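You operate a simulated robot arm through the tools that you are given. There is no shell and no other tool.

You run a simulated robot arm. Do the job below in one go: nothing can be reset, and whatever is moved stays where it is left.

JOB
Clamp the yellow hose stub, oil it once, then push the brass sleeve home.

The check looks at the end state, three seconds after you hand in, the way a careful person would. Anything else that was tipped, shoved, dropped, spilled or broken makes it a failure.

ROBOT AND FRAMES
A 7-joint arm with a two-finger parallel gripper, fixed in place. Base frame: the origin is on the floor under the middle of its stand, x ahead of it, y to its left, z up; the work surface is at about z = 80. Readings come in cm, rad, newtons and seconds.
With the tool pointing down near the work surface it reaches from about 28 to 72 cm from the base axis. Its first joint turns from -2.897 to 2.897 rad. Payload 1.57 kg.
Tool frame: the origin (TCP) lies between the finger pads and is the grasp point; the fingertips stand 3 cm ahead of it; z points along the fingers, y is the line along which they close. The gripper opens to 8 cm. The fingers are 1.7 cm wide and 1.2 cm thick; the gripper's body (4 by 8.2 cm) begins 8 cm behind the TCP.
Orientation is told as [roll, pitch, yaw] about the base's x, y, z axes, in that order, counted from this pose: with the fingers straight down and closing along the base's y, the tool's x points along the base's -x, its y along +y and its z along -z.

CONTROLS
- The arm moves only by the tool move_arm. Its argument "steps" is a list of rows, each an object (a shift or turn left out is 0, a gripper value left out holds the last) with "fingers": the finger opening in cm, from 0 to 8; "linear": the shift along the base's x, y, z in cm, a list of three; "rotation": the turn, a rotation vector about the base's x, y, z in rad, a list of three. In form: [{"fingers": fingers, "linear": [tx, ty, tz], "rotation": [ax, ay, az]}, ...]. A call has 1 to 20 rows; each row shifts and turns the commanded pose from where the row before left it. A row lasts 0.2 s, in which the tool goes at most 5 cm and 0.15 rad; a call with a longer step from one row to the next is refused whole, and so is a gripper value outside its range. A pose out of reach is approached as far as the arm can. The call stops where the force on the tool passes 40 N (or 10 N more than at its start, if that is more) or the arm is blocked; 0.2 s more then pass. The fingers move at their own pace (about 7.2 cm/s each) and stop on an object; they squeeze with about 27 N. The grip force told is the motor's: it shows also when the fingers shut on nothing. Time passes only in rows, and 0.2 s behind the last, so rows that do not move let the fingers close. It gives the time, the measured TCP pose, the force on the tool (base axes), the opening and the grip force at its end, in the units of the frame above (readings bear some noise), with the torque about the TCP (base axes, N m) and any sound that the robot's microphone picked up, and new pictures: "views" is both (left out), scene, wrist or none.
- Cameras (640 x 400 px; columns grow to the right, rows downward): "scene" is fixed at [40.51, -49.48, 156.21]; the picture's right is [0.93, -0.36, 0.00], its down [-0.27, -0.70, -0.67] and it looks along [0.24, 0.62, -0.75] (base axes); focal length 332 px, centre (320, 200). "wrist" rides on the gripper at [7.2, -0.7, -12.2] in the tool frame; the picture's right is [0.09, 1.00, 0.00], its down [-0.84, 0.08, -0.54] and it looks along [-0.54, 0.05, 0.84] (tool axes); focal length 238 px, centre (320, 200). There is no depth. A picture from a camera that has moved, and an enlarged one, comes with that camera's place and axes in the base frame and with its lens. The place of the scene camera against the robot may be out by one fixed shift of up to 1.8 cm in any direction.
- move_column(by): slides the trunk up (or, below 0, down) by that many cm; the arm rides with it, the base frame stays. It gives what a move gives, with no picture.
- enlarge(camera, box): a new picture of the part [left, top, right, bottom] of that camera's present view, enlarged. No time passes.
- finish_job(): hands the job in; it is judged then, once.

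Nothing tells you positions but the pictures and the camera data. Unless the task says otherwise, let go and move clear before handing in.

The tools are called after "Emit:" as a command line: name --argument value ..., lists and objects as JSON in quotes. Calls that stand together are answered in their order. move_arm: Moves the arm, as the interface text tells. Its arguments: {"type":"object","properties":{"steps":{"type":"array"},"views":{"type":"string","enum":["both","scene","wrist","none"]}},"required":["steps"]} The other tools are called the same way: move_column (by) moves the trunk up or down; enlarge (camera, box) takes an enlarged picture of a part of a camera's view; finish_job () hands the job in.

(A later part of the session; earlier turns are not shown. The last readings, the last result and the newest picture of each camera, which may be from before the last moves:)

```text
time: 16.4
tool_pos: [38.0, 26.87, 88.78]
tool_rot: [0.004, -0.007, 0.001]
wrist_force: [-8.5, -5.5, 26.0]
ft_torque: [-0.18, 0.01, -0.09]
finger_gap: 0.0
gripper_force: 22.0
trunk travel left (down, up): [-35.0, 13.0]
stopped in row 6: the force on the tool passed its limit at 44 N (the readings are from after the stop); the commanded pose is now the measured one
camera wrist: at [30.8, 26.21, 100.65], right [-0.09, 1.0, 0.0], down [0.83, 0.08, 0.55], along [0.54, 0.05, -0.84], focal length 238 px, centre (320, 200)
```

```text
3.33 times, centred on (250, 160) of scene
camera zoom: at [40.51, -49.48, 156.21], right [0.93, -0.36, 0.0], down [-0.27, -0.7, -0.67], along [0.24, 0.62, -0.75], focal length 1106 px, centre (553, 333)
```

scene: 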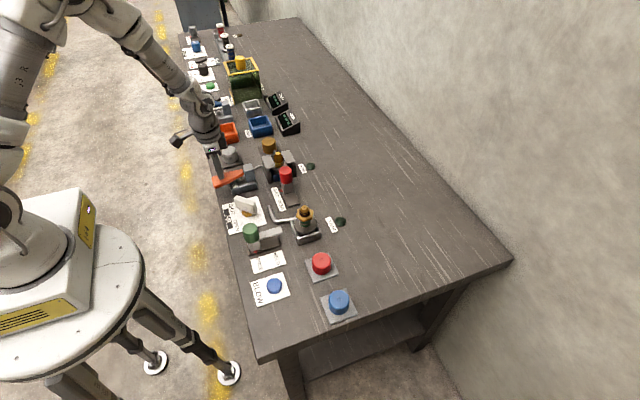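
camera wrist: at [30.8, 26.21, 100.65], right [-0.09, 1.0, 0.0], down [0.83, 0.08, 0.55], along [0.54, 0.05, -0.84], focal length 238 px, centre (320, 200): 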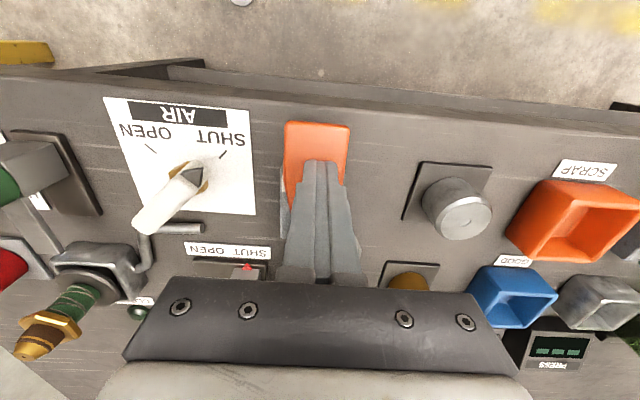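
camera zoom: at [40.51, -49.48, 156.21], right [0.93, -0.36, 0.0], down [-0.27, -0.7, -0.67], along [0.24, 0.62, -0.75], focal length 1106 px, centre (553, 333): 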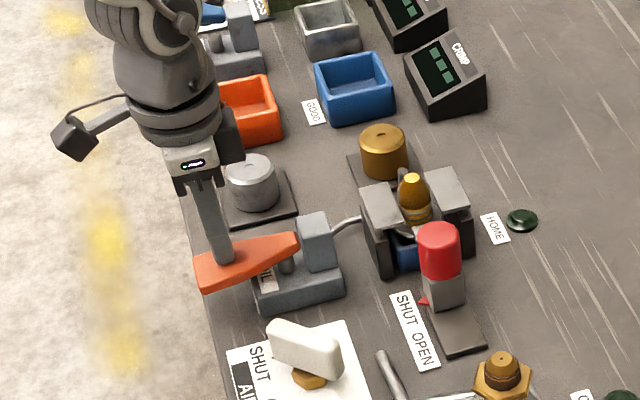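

The lever bottomed out and the stub has turned dark and glossy with oil – one shot delivered. I'll lift straight off the lever and look at the stub and sleeve.

Emit:
move_arm --steps '[{"linear": [0, 0, 1.5], "rotation": [-0.004, 0.007, 0]}, {"linear": [0, 0, 3]}, {"linear": [0, 0, 4]}, {"linear": [0, 0, 3]}, {"linear": [3, 0, 0], "fingers": 8}, {"linear": [3, 0, 0]}, {"linear": [3, 0, 0]}, {"linear": [0, 0, 0]}]'

Emit:
enlarge --camera "scene" --box '[190, 110, 320, 210]'

Emit:
enlarge --camera "wrist" --box '[230, 80, 430, 260]'

```text
time: 18.2
tool_pos: [47.24, 27.23, 100.25]
tool_rot: [-0.001, 0.001, 0.0]
wrist_force: [0.9, -0.8, 0.3]
ft_torque: [-0.03, 0.01, -0.01]
finger_gap: 8.02
gripper_force: 0.2
trunk travel left (down, up): [-35.0, 13.0]
camera wrist: at [40.05, 26.6, 112.32], right [-0.09, 1.0, 0.0], down [0.84, 0.08, 0.54], along [0.54, 0.05, -0.84], focal length 238 px, centre (320, 200)
```

scene: 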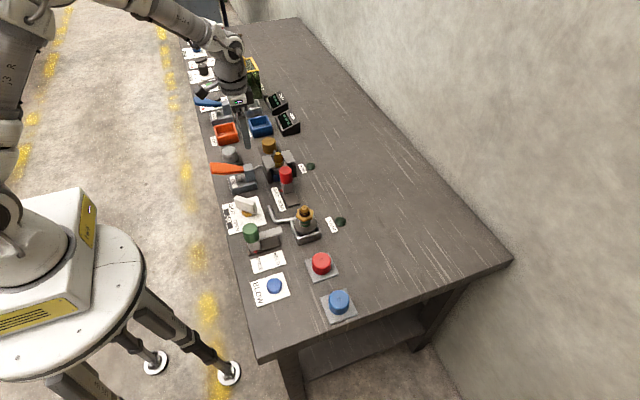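
wrist: 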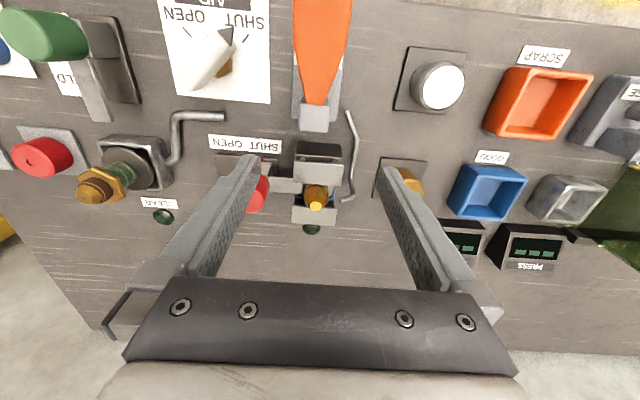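

```text
4.00 times, centred on (255, 160) of scene
camera zoom: at [40.51, -49.48, 156.21], right [0.93, -0.36, 0.0], down [-0.27, -0.7, -0.67], along [0.24, 0.62, -0.75], focal length 1327 px, centre (580, 360)
```

zoom: 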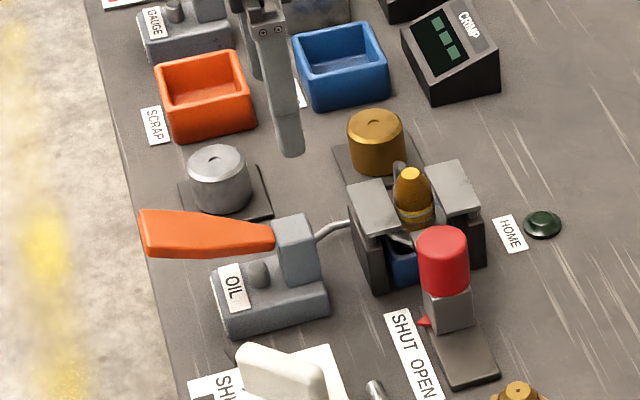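

```text
2.22 times, centred on (330, 170) of wrist
camera zoom: at [40.05, 26.6, 112.32], right [-0.09, 1.0, 0.0], down [0.84, 0.08, 0.54], along [0.54, 0.05, -0.84], focal length 530 px, centre (298, 267)
```

zoom: 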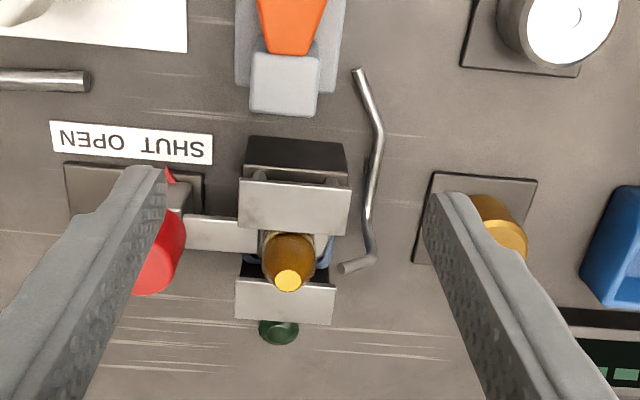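

The stub is oiled, the lever has sprung back and the clamp still reads SHUT. Before gripping the sleeve I'll hover over the stub with open fingers to measure its axis precisely.

Emit:
move_arm --steps '[{"fingers": 8, "linear": [3, 0.1, 0]}, {"linear": [3, 0, 0]}, {"linear": [2.5, 0, -1]}, {"linear": [0, 0, -2.5]}, {"linear": [0, 0, -2]}, {"linear": [0, 0, 0]}, {"linear": [0, 0, 0]}]'

Emit:
enlarge --camera "wrist" --box '[240, 100, 400, 260]'

```text
time: 19.8
tool_pos: [55.68, 27.24, 94.66]
tool_rot: [0.0, 0.002, -0.002]
wrist_force: [1.1, 0.1, -0.5]
ft_torque: [0.02, 0.04, 0.0]
finger_gap: 8.0
gripper_force: 0.2
trunk travel left (down, up): [-35.0, 13.0]
camera wrist: at [48.47, 26.62, 106.6], right [-0.09, 1.0, 0.0], down [0.84, 0.08, 0.54], along [0.54, 0.05, -0.84], focal length 238 px, centre (320, 200)
```

scene: 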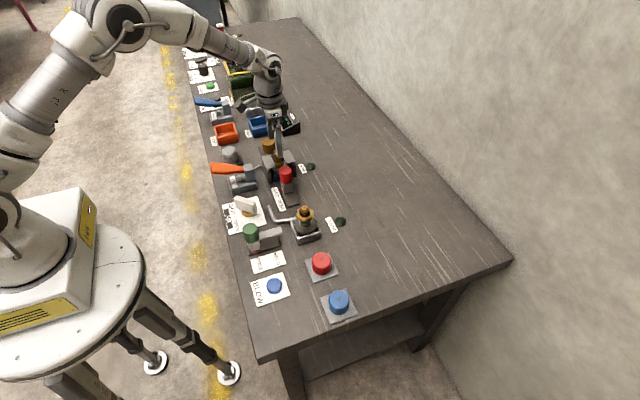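
wrist: 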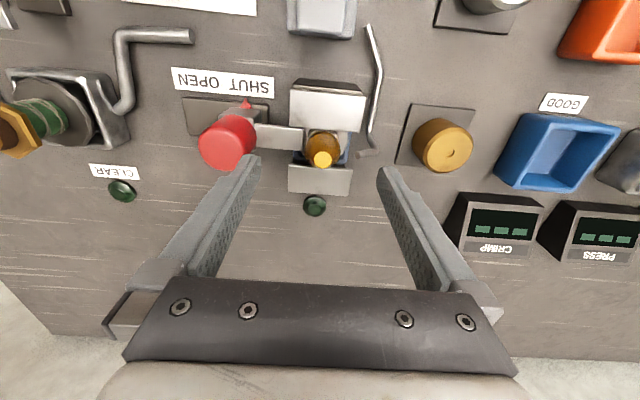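

```text
2.50 times, centred on (320, 180) of wrist
camera zoom: at [48.47, 26.62, 106.6], right [-0.09, 1.0, 0.0], down [0.84, 0.08, 0.54], along [0.54, 0.05, -0.84], focal length 596 px, centre (320, 250)
```

zoom: 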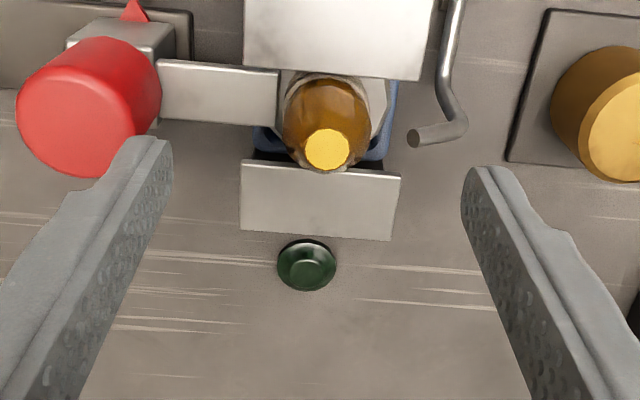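

The stub tip reads at about [56.0, 27.6, 89], jaws span y≈24.7–30.7, and the oil nozzle ends just +y of the stub. Next I hover over the brass sleeve to measure it.

Emit:
move_arm --steps '[{"linear": [0, 1, 2]}, {"linear": [0, 4, 0]}, {"linear": [0, 4, 0]}, {"linear": [0.2, 3.7, 0]}, {"linear": [0, 0, -2]}, {"linear": [0, 0, 0]}, {"linear": [0, 0, 0]}]'

Emit:
enlarge --camera "wrist" --box '[240, 80, 400, 240]'

Emit:
enlarge --camera "wrist" --box '[60, 20, 320, 200]'

```text
time: 21.4
tool_pos: [55.98, 40.1, 94.31]
tool_rot: [0.0, 0.0, 0.0]
wrist_force: [-0.5, 0.3, 0.9]
ft_torque: [-0.03, 0.0, -0.01]
finger_gap: 7.99
gripper_force: 0.1
trunk travel left (down, up): [-35.0, 13.0]
camera wrist: at [48.89, 39.32, 106.4], right [-0.09, 1.0, 0.0], down [0.84, 0.08, 0.54], along [0.54, 0.05, -0.84], focal length 238 px, centre (320, 200)
```

scene: 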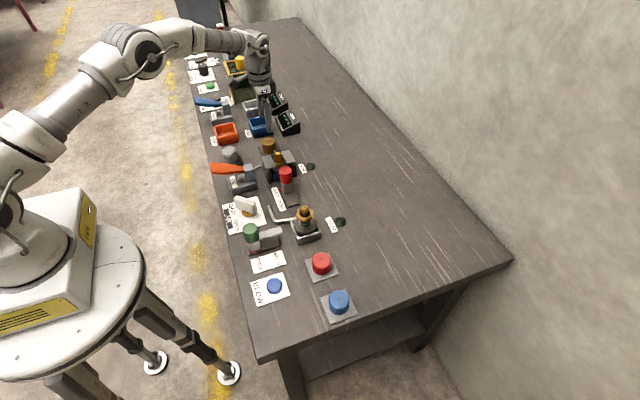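
wrist: 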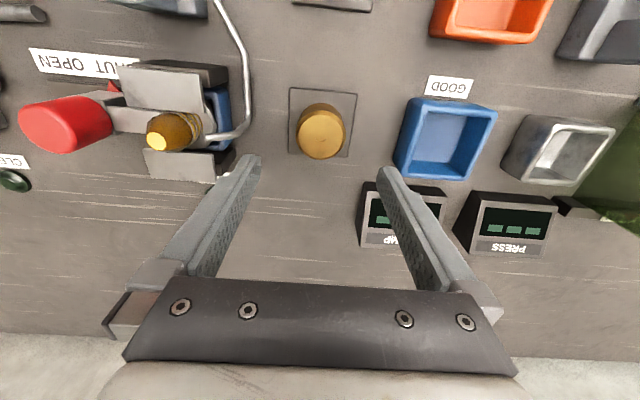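

```text
2.50 times, centred on (320, 160) of wrist
camera zoom: at [48.89, 39.32, 106.4], right [-0.09, 1.0, 0.0], down [0.84, 0.08, 0.54], along [0.54, 0.05, -0.84], focal length 596 px, centre (320, 300)
```

zoom: 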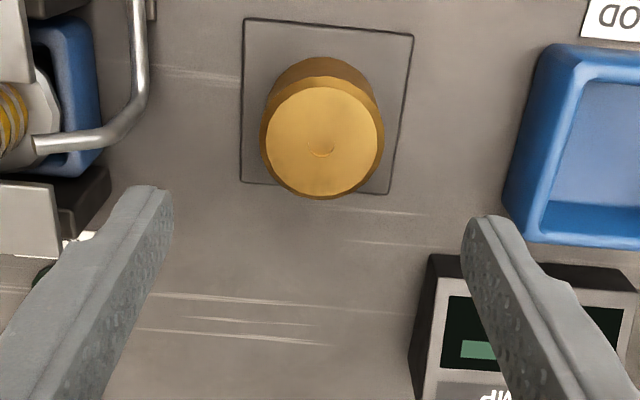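

```text
2.22 times, centred on (190, 110) of wrist
camera zoom: at [48.89, 39.32, 106.4], right [-0.09, 1.0, 0.0], down [0.84, 0.08, 0.54], along [0.54, 0.05, -0.84], focal length 530 px, centre (609, 400)
```

zoom: 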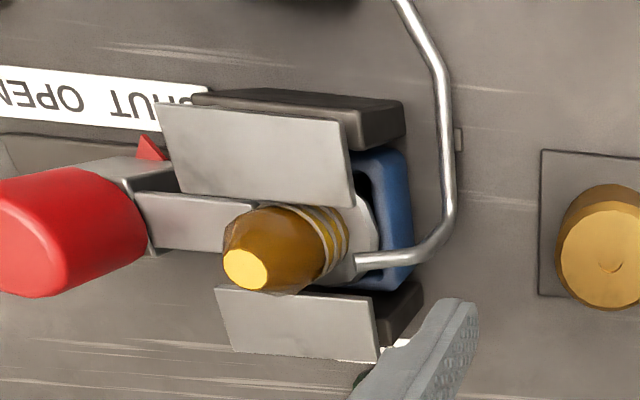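

The sleeve stands at about [56.1, 40.1], top z≈83.9, about 4.6 cm across and 3.4 tall; the stub tip is at [56.1, 27.6, 88.7] with jaw tops at z≈86.5. I'll descend around the sleeve so the fingers take only its upper ~1.7 cm.

Emit:
move_arm --steps '[{"fingers": 8, "linear": [0.1, 0.05, -3]}, {"linear": [0, 0, -3]}, {"linear": [0, 0, -2]}, {"linear": [0, 0, -1.1]}, {"linear": [0, 0, 0]}, {"linear": [0, 0, 0]}]'

Emit:
enlarge --camera "wrist" --box '[220, 100, 420, 260]'

Emit:
enlarge --camera "scene" --box '[230, 100, 330, 190]'

```text
time: 22.8
tool_pos: [56.04, 39.91, 85.26]
tool_rot: [-0.001, 0.003, -0.001]
wrist_force: [-0.8, -0.1, 0.4]
ft_torque: [0.01, 0.0, 0.0]
finger_gap: 7.98
gripper_force: 0.1
trunk travel left (down, up): [-35.0, 13.0]
camera wrist: at [48.88, 39.24, 97.31], right [-0.09, 1.0, 0.0], down [0.84, 0.08, 0.54], along [0.54, 0.05, -0.84], focal length 238 px, centre (320, 200)
```

scene: 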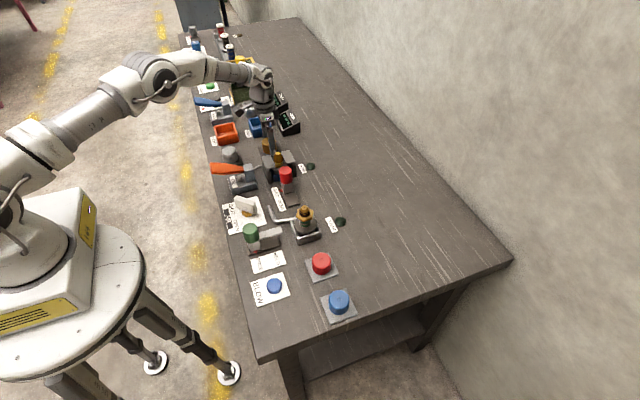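
wrist: 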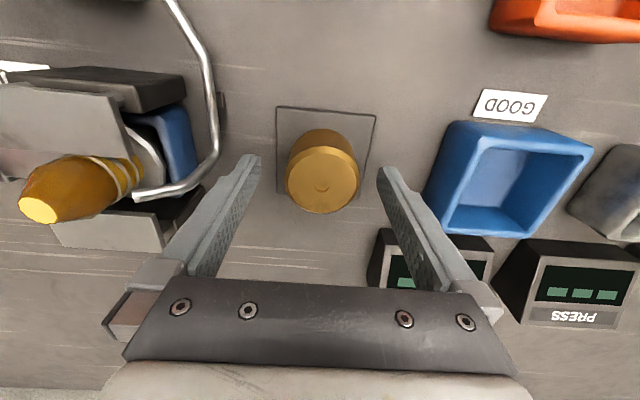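

```text
2.50 times, centred on (320, 180) of wrist
camera zoom: at [48.88, 39.24, 97.31], right [-0.09, 1.0, 0.0], down [0.84, 0.08, 0.54], along [0.54, 0.05, -0.84], focal length 596 px, centre (320, 250)
```

zoom: 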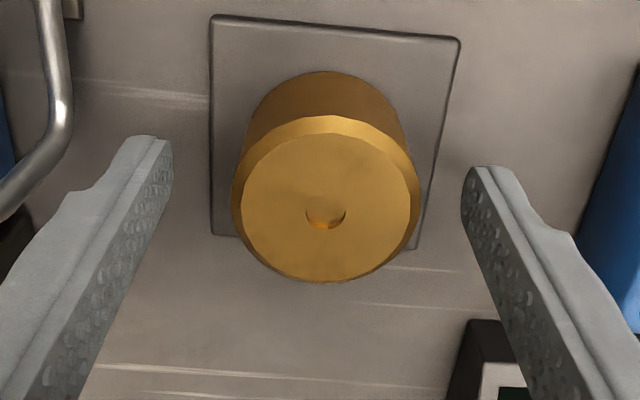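

```text
4.44 times, centred on (280, 145) of scene
camera zoom: at [40.51, -49.48, 156.21], right [0.93, -0.36, 0.0], down [-0.27, -0.7, -0.67], along [0.24, 0.62, -0.75], focal length 1474 px, centre (498, 444)
```

zoom: 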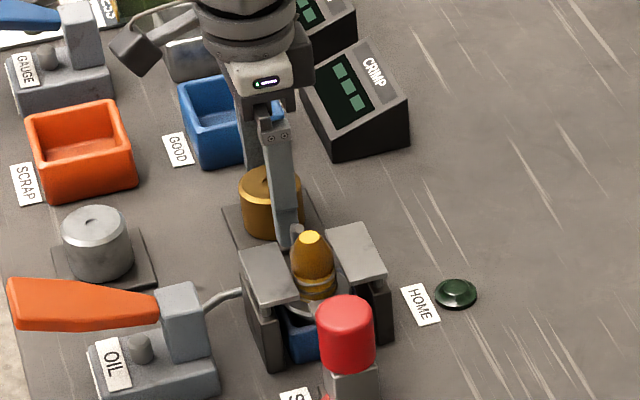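

The sleeve is centred between the fingers in x and about 0.13 cm to +y. I'll correct that and close on it, then check before lifting.

Emit:
move_arm --steps '[{"fingers": 8, "linear": [0, 0.13, 0]}, {"fingers": 5.2, "linear": [0, 0, 0]}, {"fingers": 0, "linear": [0, 0, 0]}, {"fingers": 0, "linear": [0, 0, 0]}, {"fingers": 0, "linear": [0, 0, 0]}]' --views "wrist"

Emit:
enlarge --camera "wrist" --box '[220, 100, 420, 260]'

```text
time: 24.0
tool_pos: [56.02, 40.02, 85.24]
tool_rot: [0.001, -0.001, 0.0]
wrist_force: [-0.3, 0.8, 1.1]
ft_torque: [0.03, 0.04, 0.04]
finger_gap: 4.71
gripper_force: 27.2
trunk travel left (down, up): [-35.0, 13.0]
camera wrist: at [48.93, 39.32, 97.32], right [-0.09, 1.0, 0.0], down [0.84, 0.08, 0.54], along [0.54, 0.05, -0.84], focal length 238 px, centre (320, 200)
```

wrist: 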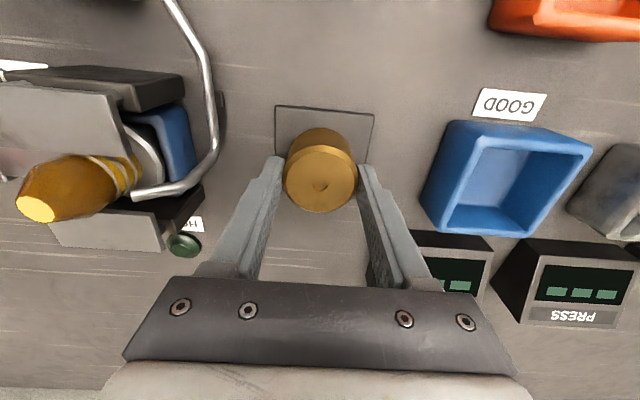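

```text
2.50 times, centred on (320, 180) of wrist
camera zoom: at [48.93, 39.32, 97.32], right [-0.09, 1.0, 0.0], down [0.84, 0.08, 0.54], along [0.54, 0.05, -0.84], focal length 596 px, centre (320, 250)
```

zoom: 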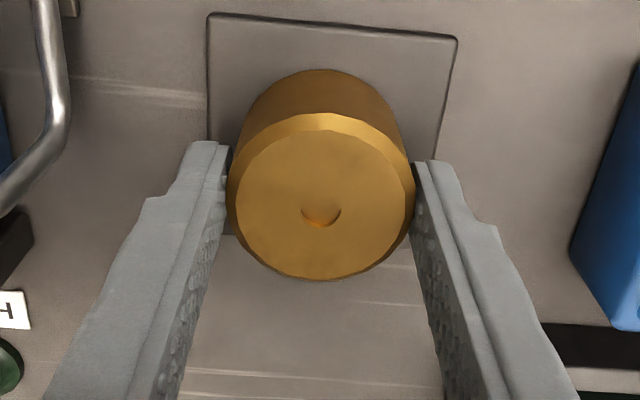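

The sleeve is gripped (4.71 cm, 27 N). I lift it gently and verify it came along.

Emit:
move_arm --steps '[{"fingers": 0, "linear": [0, 0, 0.7]}, {"linear": [0, 0, 1.5]}, {"linear": [0, 0, 3]}, {"linear": [0, 0, 3]}, {"linear": [0, 0, 3]}, {"linear": [0, 0, 0]}, {"linear": [0, 0, 0]}]'

Emit:
enlarge --camera "wrist" --box '[220, 100, 420, 260]'

Emit:
enlarge --camera "scene" --box '[220, 80, 340, 190]'

```text
time: 25.6
tool_pos: [55.85, 40.07, 96.47]
tool_rot: [-0.003, 0.003, 0.0]
wrist_force: [0.0, 0.1, -0.3]
ft_torque: [0.02, -0.05, 0.0]
finger_gap: 0.0
gripper_force: 21.5
trunk travel left (down, up): [-35.0, 13.0]
camera wrist: at [48.7, 39.37, 108.46], right [-0.09, 1.0, 0.0], down [0.84, 0.08, 0.54], along [0.54, 0.05, -0.84], focal length 238 px, centre (320, 200)
```

scene: 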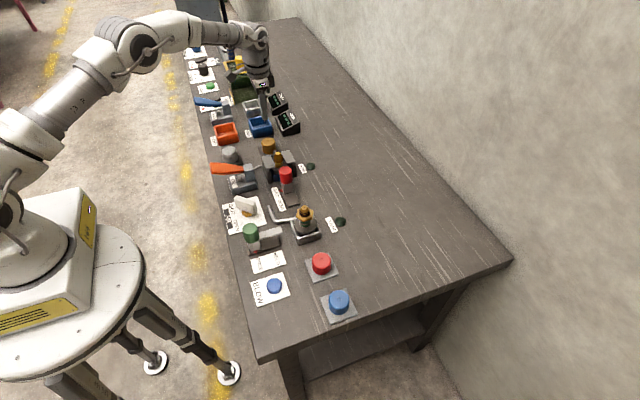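
wrist: 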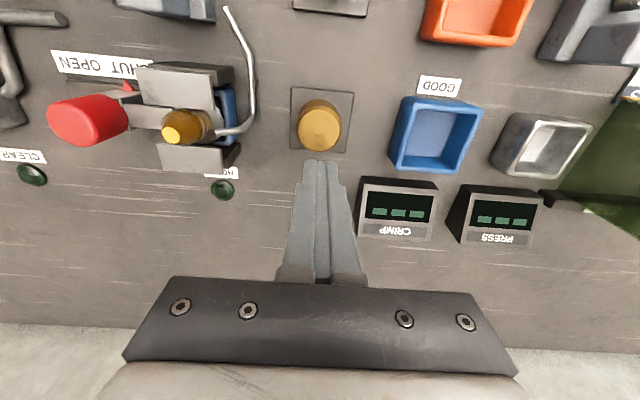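

```text
2.50 times, centred on (320, 180) of wrist
camera zoom: at [48.7, 39.37, 108.46], right [-0.09, 1.0, 0.0], down [0.84, 0.08, 0.54], along [0.54, 0.05, -0.84], focal length 596 px, centre (320, 250)
```

zoom: 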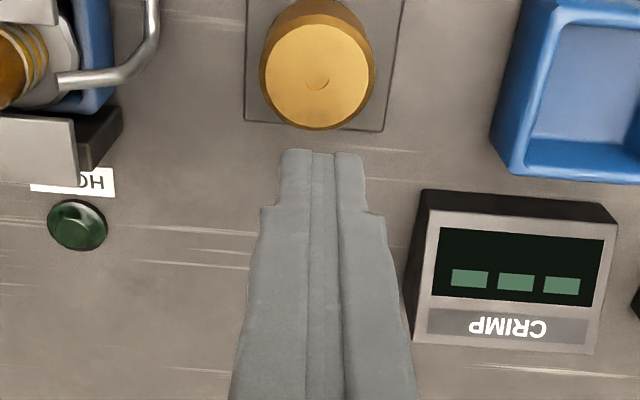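

```text
3.64 times, centred on (280, 135) of scene
camera zoom: at [40.51, -49.48, 156.21], right [0.93, -0.36, 0.0], down [-0.27, -0.7, -0.67], along [0.24, 0.62, -0.75], focal length 1206 px, centre (466, 436)
```

zoom: 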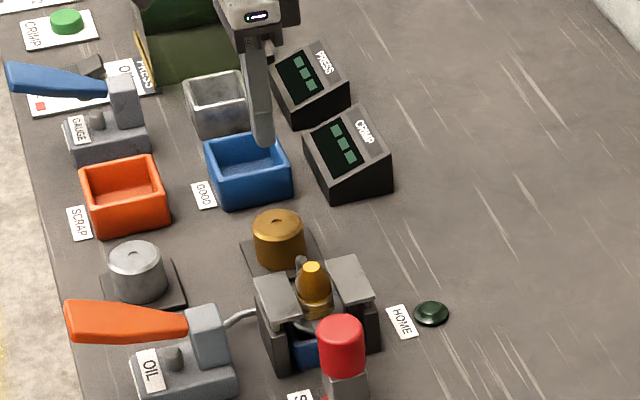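

The fingers slipped off; the sleeve is still standing on its plate, so nothing was dropped. I'll open, descend deeper around it, and grip it over nearly its full height.

Emit:
move_arm --steps '[{"fingers": 8, "linear": [0.1, 0, 0]}, {"fingers": 8, "linear": [0, 0, 0]}, {"fingers": 8, "linear": [0, 0, -1]}, {"linear": [0, 0, -3]}, {"linear": [0, 0, -3]}, {"linear": [0, 0, -3]}, {"linear": [0, 0, -1.2]}, {"linear": [0, 0, 0]}]'

Emit:
enlarge --camera "wrist" --box '[220, 100, 420, 260]'

Emit:
enlarge --camera "scene" --box '[230, 100, 330, 190]'

```text
time: 27.4
tool_pos: [56.2, 39.92, 85.35]
tool_rot: [0.001, 0.002, 0.002]
wrist_force: [-0.2, 0.3, 0.2]
ft_torque: [-0.03, -0.01, -0.02]
finger_gap: 8.0
gripper_force: 0.0
trunk travel left (down, up): [-35.0, 13.0]
camera wrist: at [48.99, 39.25, 97.38], right [-0.09, 1.0, 0.0], down [0.84, 0.08, 0.54], along [0.54, 0.05, -0.84], focal length 238 px, centre (320, 200)
```

scene: 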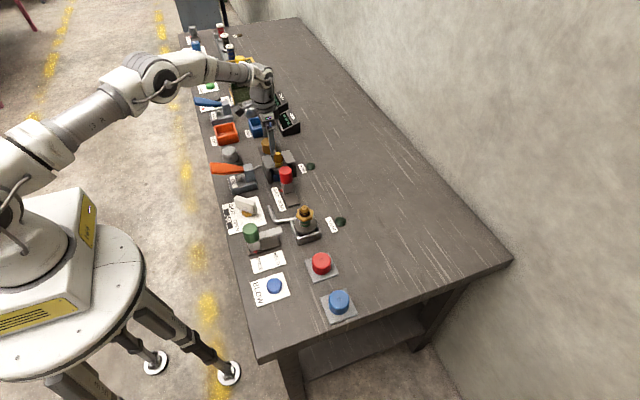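
wrist: 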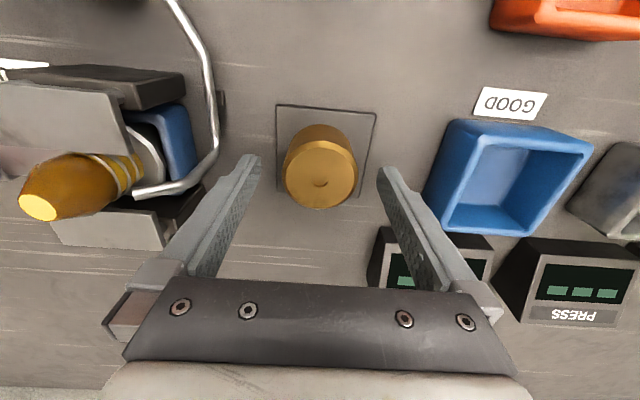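

```text
2.50 times, centred on (320, 180) of wrist
camera zoom: at [48.99, 39.25, 97.38], right [-0.09, 1.0, 0.0], down [0.84, 0.08, 0.54], along [0.54, 0.05, -0.84], focal length 596 px, centre (320, 250)
```

zoom: 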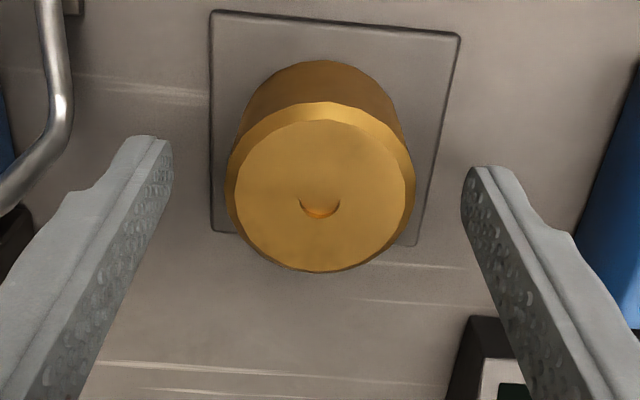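

```text
4.44 times, centred on (280, 145) of scene
camera zoom: at [40.51, -49.48, 156.21], right [0.93, -0.36, 0.0], down [-0.27, -0.7, -0.67], along [0.24, 0.62, -0.75], focal length 1474 px, centre (498, 444)
```

zoom: 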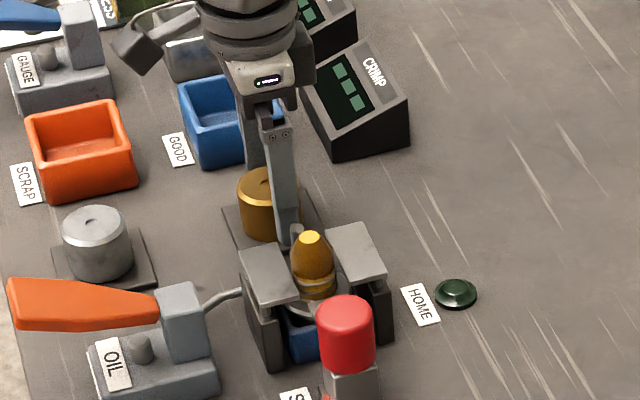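

The sleeve shifted about 0.2 cm toward −x on its plate but stands upright. I'll re-centre (−0.4 in x), go 1.2 cm lower, and grip.

Emit:
move_arm --steps '[{"fingers": 8, "linear": [-0.4, 0, 0]}, {"linear": [0, 0, -0.6]}, {"linear": [0, 0, -0.6]}, {"linear": [0, 0, 0]}, {"fingers": 5.2, "linear": [0, 0, 0]}, {"fingers": 0, "linear": [0, 0, 0]}, {"fingers": 0, "linear": [0, 0, 0]}, {"fingers": 0, "linear": [0, 0, 0]}, {"fingers": 0, "linear": [0, 0, 0]}]' --views "wrist"

Emit:
enlarge --camera "wrist" --box '[220, 100, 420, 260]'

```text
time: 29.4
tool_pos: [55.72, 40.08, 84.21]
tool_rot: [-0.001, 0.002, 0.001]
wrist_force: [0.6, -0.5, 0.1]
ft_torque: [0.02, -0.01, -0.01]
finger_gap: 4.72
gripper_force: 27.0
trunk travel left (down, up): [-35.0, 13.0]
camera wrist: at [48.62, 39.34, 96.18], right [-0.09, 1.0, 0.0], down [0.84, 0.08, 0.54], along [0.54, 0.05, -0.84], focal length 238 px, centre (320, 200)
```

wrist: 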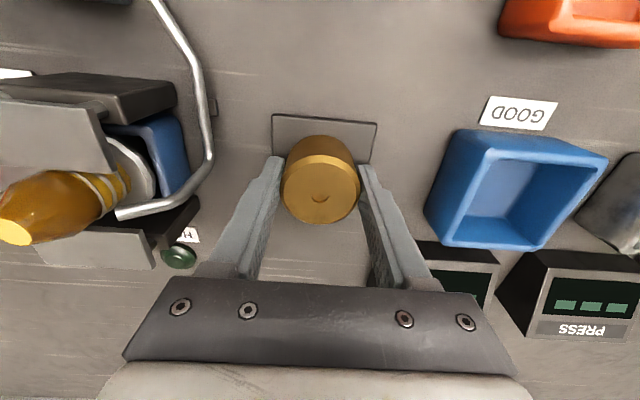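

```text
2.50 times, centred on (320, 180) of wrist
camera zoom: at [48.62, 39.34, 96.18], right [-0.09, 1.0, 0.0], down [0.84, 0.08, 0.54], along [0.54, 0.05, -0.84], focal length 596 px, centre (320, 250)
```

zoom: 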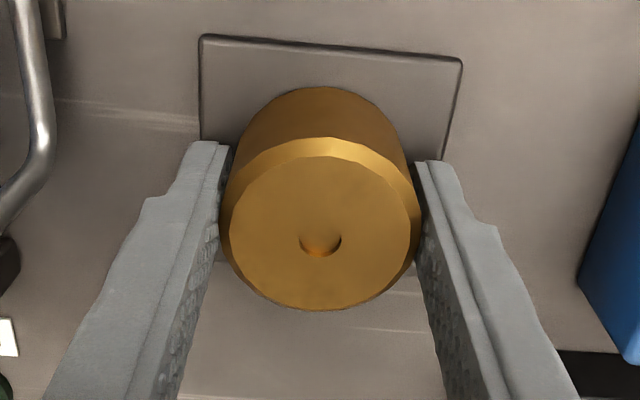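

The sleeve is gripped nearly full-depth at 4.72 cm. I lift very slowly and check force and opening.

Emit:
move_arm --steps '[{"fingers": 0, "linear": [0, 0, 0.2]}, {"linear": [0, 0, 0.2]}, {"linear": [0, 0, 0.3]}, {"linear": [0, 0, 0.3]}, {"linear": [0, 0, 0]}]' --views "wrist"

Emit:
enlarge --camera "wrist" --box '[220, 100, 420, 260]'

Emit:
enlarge --camera "scene" --box '[230, 100, 330, 190]'

```text
time: 30.6
tool_pos: [55.75, 39.88, 85.16]
tool_rot: [-0.002, 0.002, 0.0]
wrist_force: [-0.1, 0.7, -0.7]
ft_torque: [0.02, -0.02, -0.01]
finger_gap: 4.76
gripper_force: 26.7
trunk travel left (down, up): [-35.0, 13.0]
camera wrist: at [48.59, 39.25, 97.19], right [-0.09, 1.0, 0.0], down [0.84, 0.08, 0.54], along [0.54, 0.05, -0.84], focal length 238 px, centre (320, 200)
```

wrist: 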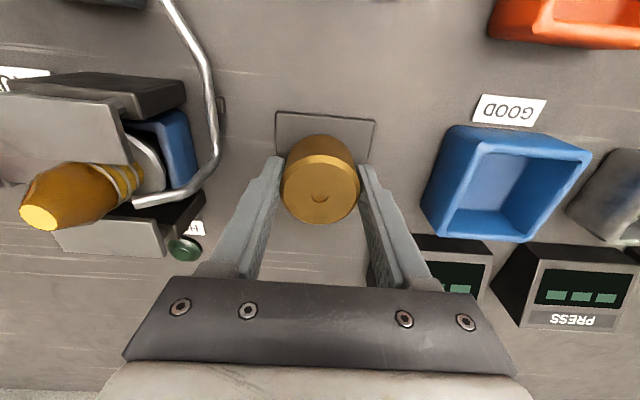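

```text
2.50 times, centred on (320, 180) of wrist
camera zoom: at [48.59, 39.25, 97.19], right [-0.09, 1.0, 0.0], down [0.84, 0.08, 0.54], along [0.54, 0.05, -0.84], focal length 596 px, centre (320, 250)
```

zoom: 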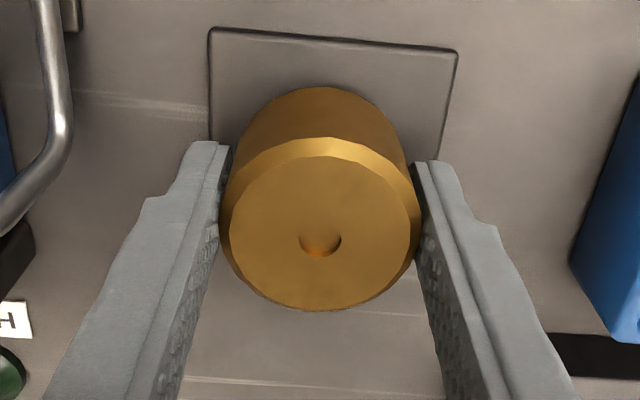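

```text
4.44 times, centred on (280, 145) of scene
camera zoom: at [40.51, -49.48, 156.21], right [0.93, -0.36, 0.0], down [-0.27, -0.7, -0.67], along [0.24, 0.62, -0.75], focal length 1474 px, centre (498, 444)
```

zoom: 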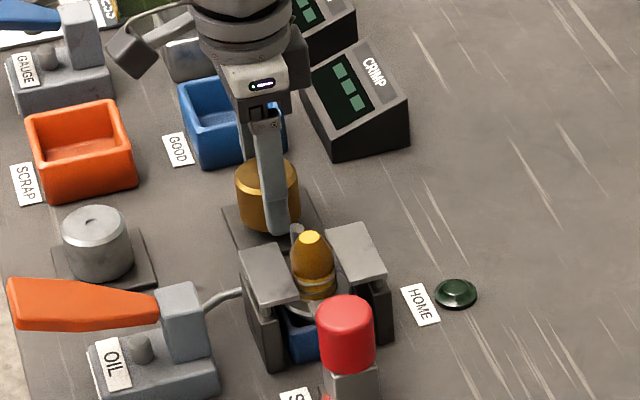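

The sleeve is now lifted about 1 cm and firmly held, with its axis almost on the tool axis. I'll raise it gently to clear the stub, then carry it toward the stub.

Emit:
move_arm --steps '[{"fingers": 0, "linear": [0, 0, 0.5]}, {"linear": [0, 0, 0.8]}, {"linear": [0, 0, 1]}, {"linear": [0, 0, 1]}, {"linear": [0, 0, 1]}, {"linear": [0, 0, 1]}, {"linear": [0, 0, 1]}, {"linear": [0, 0, 1]}, {"linear": [0, 0, 1]}, {"linear": [0, 0, 0.9]}, {"linear": [0, 0, 0.5]}, {"linear": [0, 0, 0]}]' --views "wrist"

Emit:
enlarge --camera "scene" --box '[220, 80, 340, 190]'

```text
time: 33.2
tool_pos: [55.61, 39.98, 94.79]
tool_rot: [-0.002, 0.002, 0.0]
wrist_force: [-0.6, -0.4, 0.1]
ft_torque: [-0.02, 0.0, -0.02]
finger_gap: 4.75
gripper_force: 27.0
trunk travel left (down, up): [-35.0, 13.0]
camera wrist: at [48.46, 39.36, 106.87], right [-0.09, 1.0, 0.0], down [0.84, 0.08, 0.54], along [0.54, 0.05, -0.84], focal length 238 px, centre (320, 200)
```

wrist: 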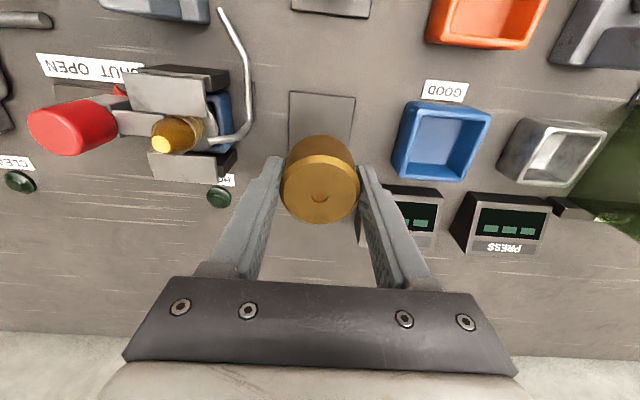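

```text
3.64 times, centred on (280, 135) of scene
camera zoom: at [40.51, -49.48, 156.21], right [0.93, -0.36, 0.0], down [-0.27, -0.7, -0.67], along [0.24, 0.62, -0.75], focal length 1206 px, centre (466, 436)
```

zoom: 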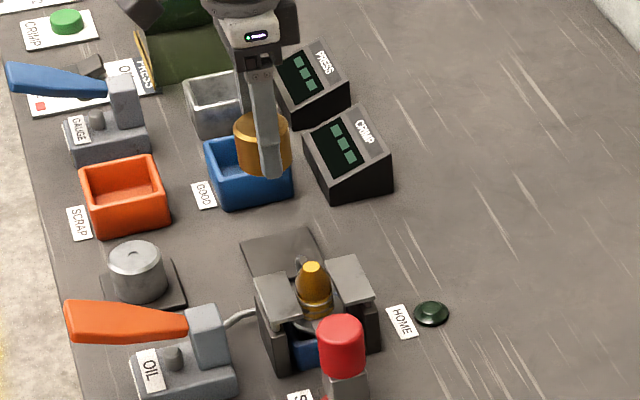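

The sleeve is held securely at z≈95 and its plate is clear. I carry it in −y to above the stub.

Emit:
move_arm --steps '[{"fingers": 0, "linear": [0.05, -0.5, 0]}, {"linear": [0.05, -1, 0]}, {"linear": [0.05, -1.5, 0]}, {"linear": [0.05, -1.5, 0]}, {"linear": [0.05, -1.5, 0]}, {"linear": [0.05, -1.5, 0]}, {"linear": [0.05, -1.5, 0]}, {"linear": [0.05, -1.5, 0]}, {"linear": [0.05, -1, 0]}, {"linear": [0, -0.6, 0]}, {"linear": [0, -0.3, 0]}, {"linear": [0, 0, 0]}, {"linear": [0, 0, 0]}]'

Emit:
enlarge --camera "wrist" --box '[220, 80, 420, 240]'

Emit:
enlarge --camera "scene" --box '[230, 110, 330, 200]'

```text
time: 36.0
tool_pos: [56.16, 27.67, 94.86]
tool_rot: [-0.002, 0.003, 0.0]
wrist_force: [-1.0, 0.7, -1.0]
ft_torque: [0.02, -0.02, 0.0]
finger_gap: 4.73
gripper_force: 27.2
trunk travel left (down, up): [-35.0, 13.0]
camera wrist: at [49.06, 26.96, 106.88], right [-0.09, 1.0, 0.0], down [0.84, 0.08, 0.54], along [0.54, 0.05, -0.84], focal length 238 px, centre (320, 200)
```

scene: 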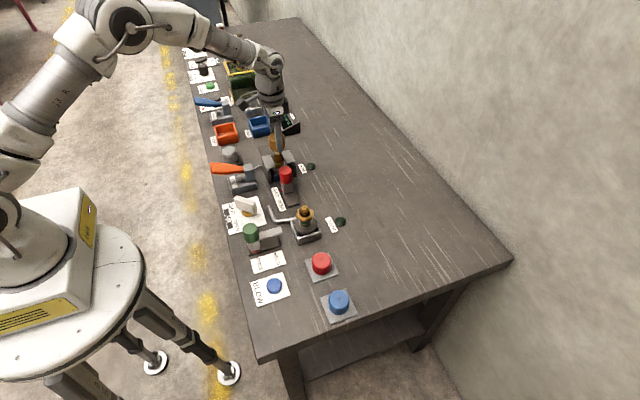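
wrist: 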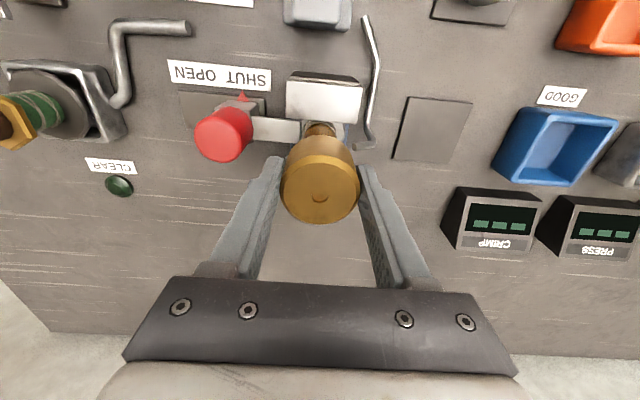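

```text
2.50 times, centred on (320, 160) of wrist
camera zoom: at [49.06, 26.96, 106.88], right [-0.09, 1.0, 0.0], down [0.84, 0.08, 0.54], along [0.54, 0.05, -0.84], focal length 596 px, centre (320, 300)
```

zoom: 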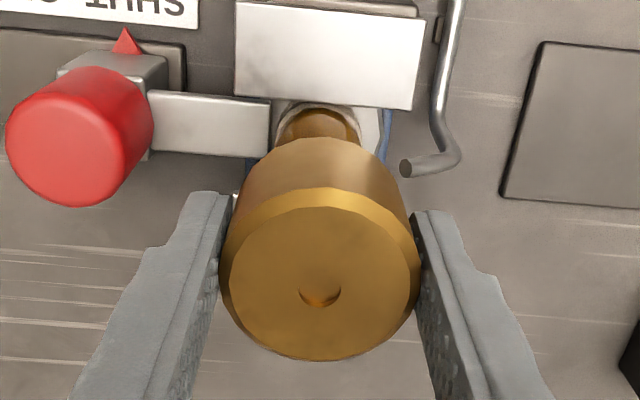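

```text
4.44 times, centred on (280, 155) of scene
camera zoom: at [40.51, -49.48, 156.21], right [0.93, -0.36, 0.0], down [-0.27, -0.7, -0.67], along [0.24, 0.62, -0.75], focal length 1474 px, centre (498, 400)
```

zoom: 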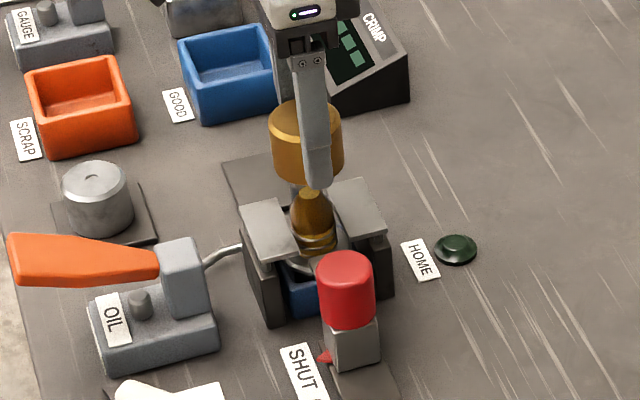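

The sleeve is over the stub: y is aligned and x is about 0.1 cm too far. I correct that and lower slowly toward the tip while watching the force.

Emit:
move_arm --steps '[{"fingers": 0, "linear": [-0.1, -0.02, -0.3]}, {"linear": [0, 0, -0.4]}, {"linear": [0, 0, -0.4]}, {"linear": [0, 0, -0.4]}, {"linear": [0, 0, -0.4]}, {"linear": [0, 0, -0.4]}, {"linear": [0, 0, -0.3]}, {"linear": [0, 0, 0]}]'

Emit:
enlarge --camera "wrist" --box '[220, 80, 420, 240]'

Emit:
enlarge --camera "scene" --box '[230, 110, 330, 200]'

```text
time: 37.8
tool_pos: [56.07, 27.46, 92.24]
tool_rot: [0.0, 0.003, 0.001]
wrist_force: [-0.6, 0.0, -0.9]
ft_torque: [-0.02, -0.02, -0.01]
finger_gap: 4.74
gripper_force: 26.6
trunk travel left (down, up): [-35.0, 13.0]
camera wrist: at [48.9, 26.85, 104.3], right [-0.09, 1.0, 0.0], down [0.84, 0.08, 0.54], along [0.54, 0.05, -0.84], focal length 238 px, centre (320, 200)
```

scene: 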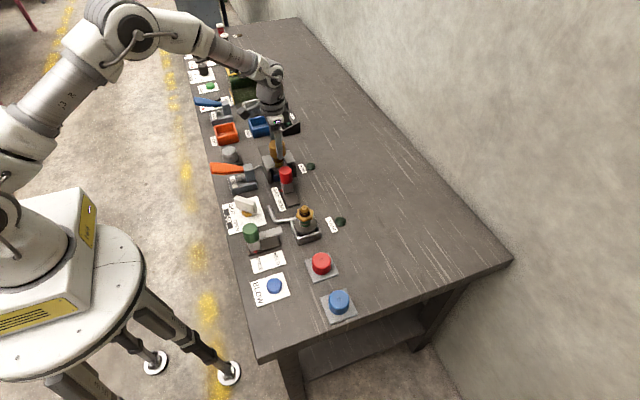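
wrist: 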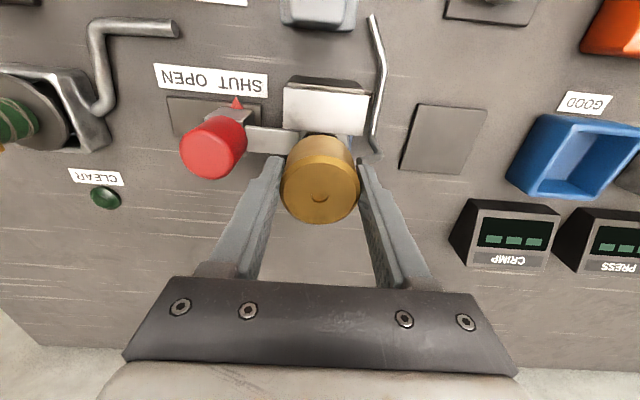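

```text
2.50 times, centred on (320, 160) of wrist
camera zoom: at [48.9, 26.85, 104.3], right [-0.09, 1.0, 0.0], down [0.84, 0.08, 0.54], along [0.54, 0.05, -0.84], focal length 596 px, centre (320, 300)
```

zoom: 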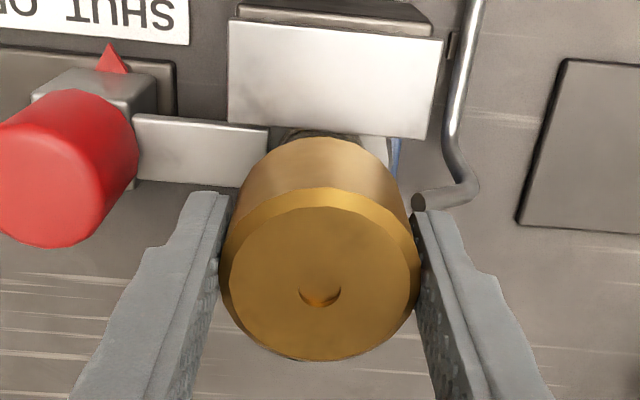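

```text
4.44 times, centred on (280, 155) of scene
camera zoom: at [40.51, -49.48, 156.21], right [0.93, -0.36, 0.0], down [-0.27, -0.7, -0.67], along [0.24, 0.62, -0.75], focal length 1474 px, centre (498, 400)
```

zoom: 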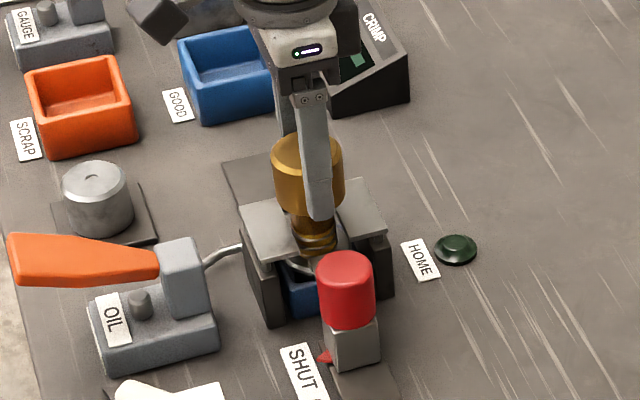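

The sleeve's bottom edge is just past the tip with no contact force. I nudge y by +0.08 and keep lowering slowly.

Emit:
move_arm --steps '[{"fingers": 0, "linear": [0, 0.08, 0]}, {"linear": [0, 0, -0.2]}, {"linear": [0, 0, -0.2]}, {"linear": [0, 0, -0.2]}, {"linear": [0, 0, -0.2]}, {"linear": [0, 0, 0]}]'

Emit:
enlarge --camera "wrist" --box '[220, 80, 420, 240]'

Emit:
enlarge --camera "scene" --box '[230, 110, 330, 200]'

```text
time: 39.2
tool_pos: [56.16, 27.65, 91.52]
tool_rot: [-0.002, 0.002, 0.0]
wrist_force: [-0.4, 1.0, -1.3]
ft_torque: [0.03, 0.05, 0.05]
finger_gap: 4.72
gripper_force: 27.1
trunk travel left (down, up): [-35.0, 13.0]
camera wrist: at [48.94, 27.01, 103.5], right [-0.09, 1.0, 0.0], down [0.84, 0.08, 0.54], along [0.54, 0.05, -0.84], focal length 238 px, centre (320, 200)
```

scene: 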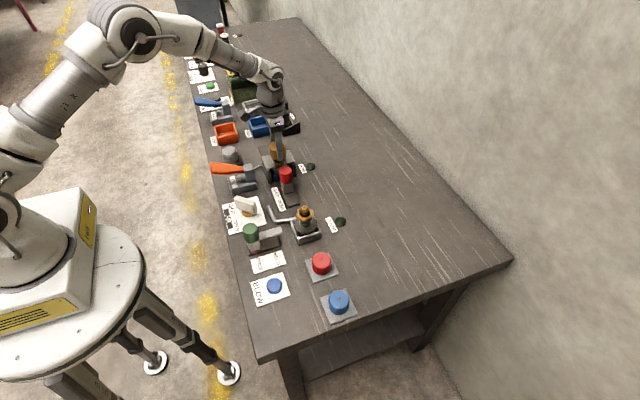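
wrist: 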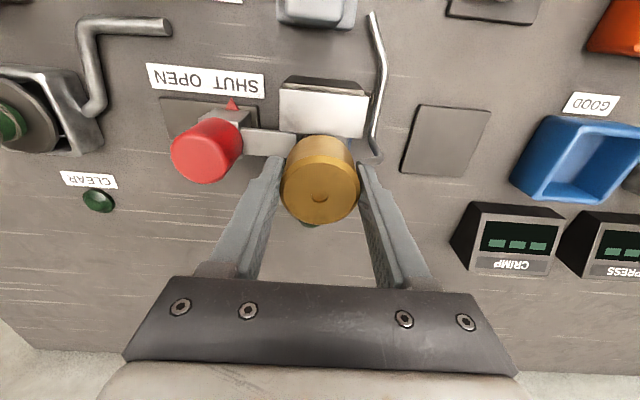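

```text
2.50 times, centred on (320, 160) of wrist
camera zoom: at [48.94, 27.01, 103.5], right [-0.09, 1.0, 0.0], down [0.84, 0.08, 0.54], along [0.54, 0.05, -0.84], focal length 596 px, centre (320, 300)
```

zoom: 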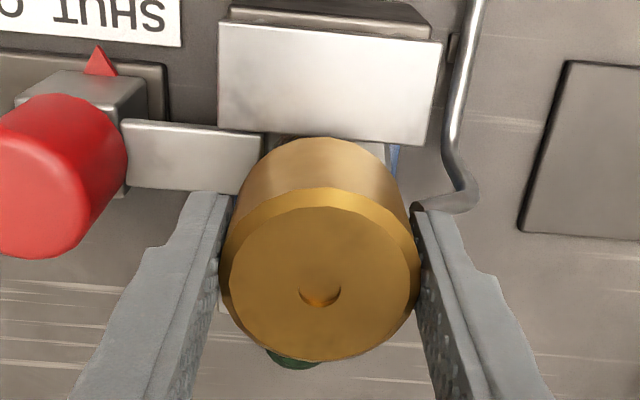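

```text
4.44 times, centred on (280, 155) of scene
camera zoom: at [40.51, -49.48, 156.21], right [0.93, -0.36, 0.0], down [-0.27, -0.7, -0.67], along [0.24, 0.62, -0.75], focal length 1474 px, centre (498, 400)
```

zoom: 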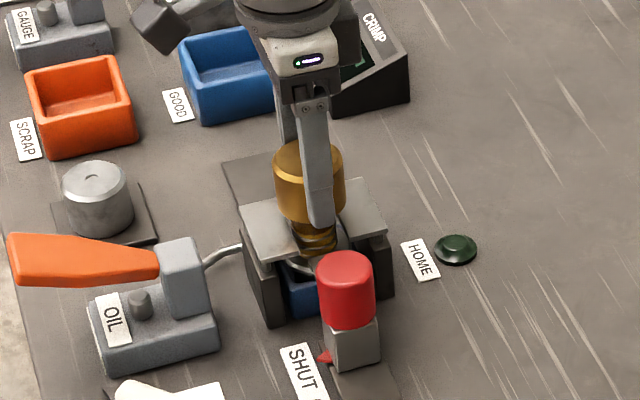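

The sleeve is about 1 cm over the stub, still free of side force. I lower 0.4 cm more, keeping the fingertip above the oil nozzle (top ≈87.3).

Emit:
move_arm --steps '[{"fingers": 0, "linear": [0, 0, -0.2]}, {"linear": [0, 0, -0.2]}, {"linear": [0, 0, 0]}]'

Emit:
enlarge --camera "wrist" --box '[220, 80, 420, 240]'

Emit:
enlarge --camera "scene" --box '[240, 120, 330, 200]'

```text
time: 40.0
tool_pos: [56.01, 27.55, 90.96]
tool_rot: [-0.002, 0.002, 0.0]
wrist_force: [-0.3, -0.8, -0.1]
ft_torque: [-0.05, 0.02, 0.0]
finger_gap: 4.71
gripper_force: 27.0
trunk travel left (down, up): [-35.0, 13.0]
camera wrist: at [48.89, 27.0, 103.07], right [-0.09, 1.0, 0.0], down [0.84, 0.08, 0.54], along [0.54, 0.05, -0.84], focal length 238 px, centre (320, 200)
```

scene: 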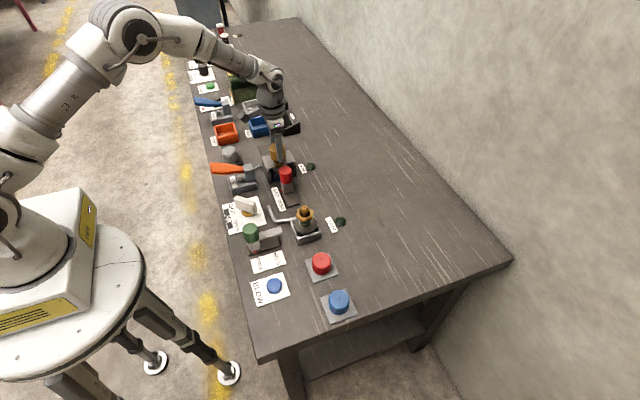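
wrist: 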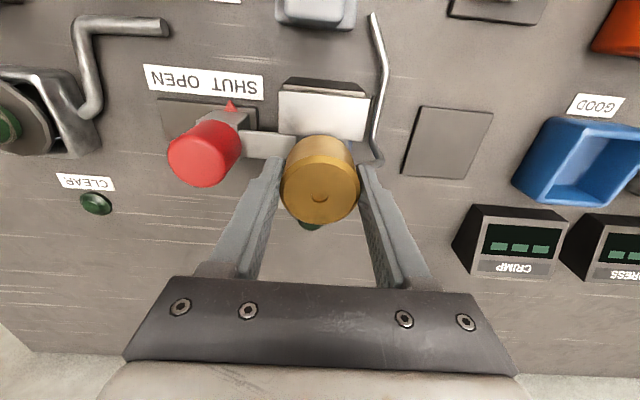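

```text
2.50 times, centred on (320, 160) of wrist
camera zoom: at [48.89, 27.0, 103.07], right [-0.09, 1.0, 0.0], down [0.84, 0.08, 0.54], along [0.54, 0.05, -0.84], focal length 596 px, centre (320, 300)
```

zoom: 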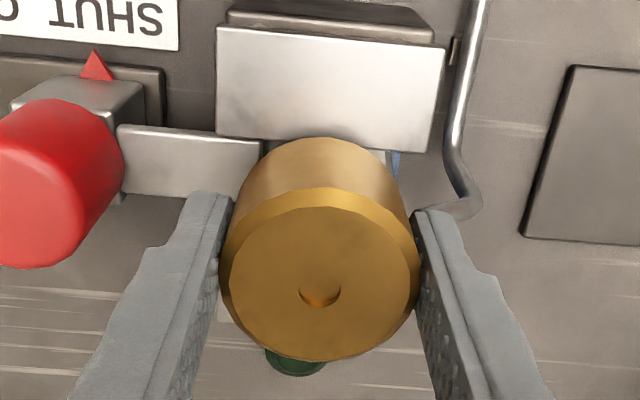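

```text
5.00 times, centred on (285, 160) of scene
camera zoom: at [40.51, -49.48, 156.21], right [0.93, -0.36, 0.0], down [-0.27, -0.7, -0.67], along [0.24, 0.62, -0.75], focal length 1658 px, centre (495, 400)
```

zoom: 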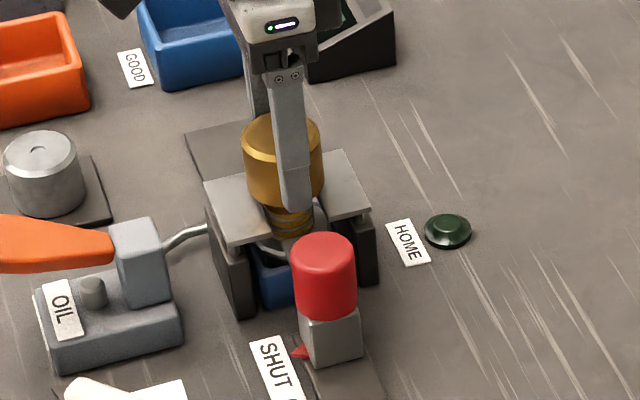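

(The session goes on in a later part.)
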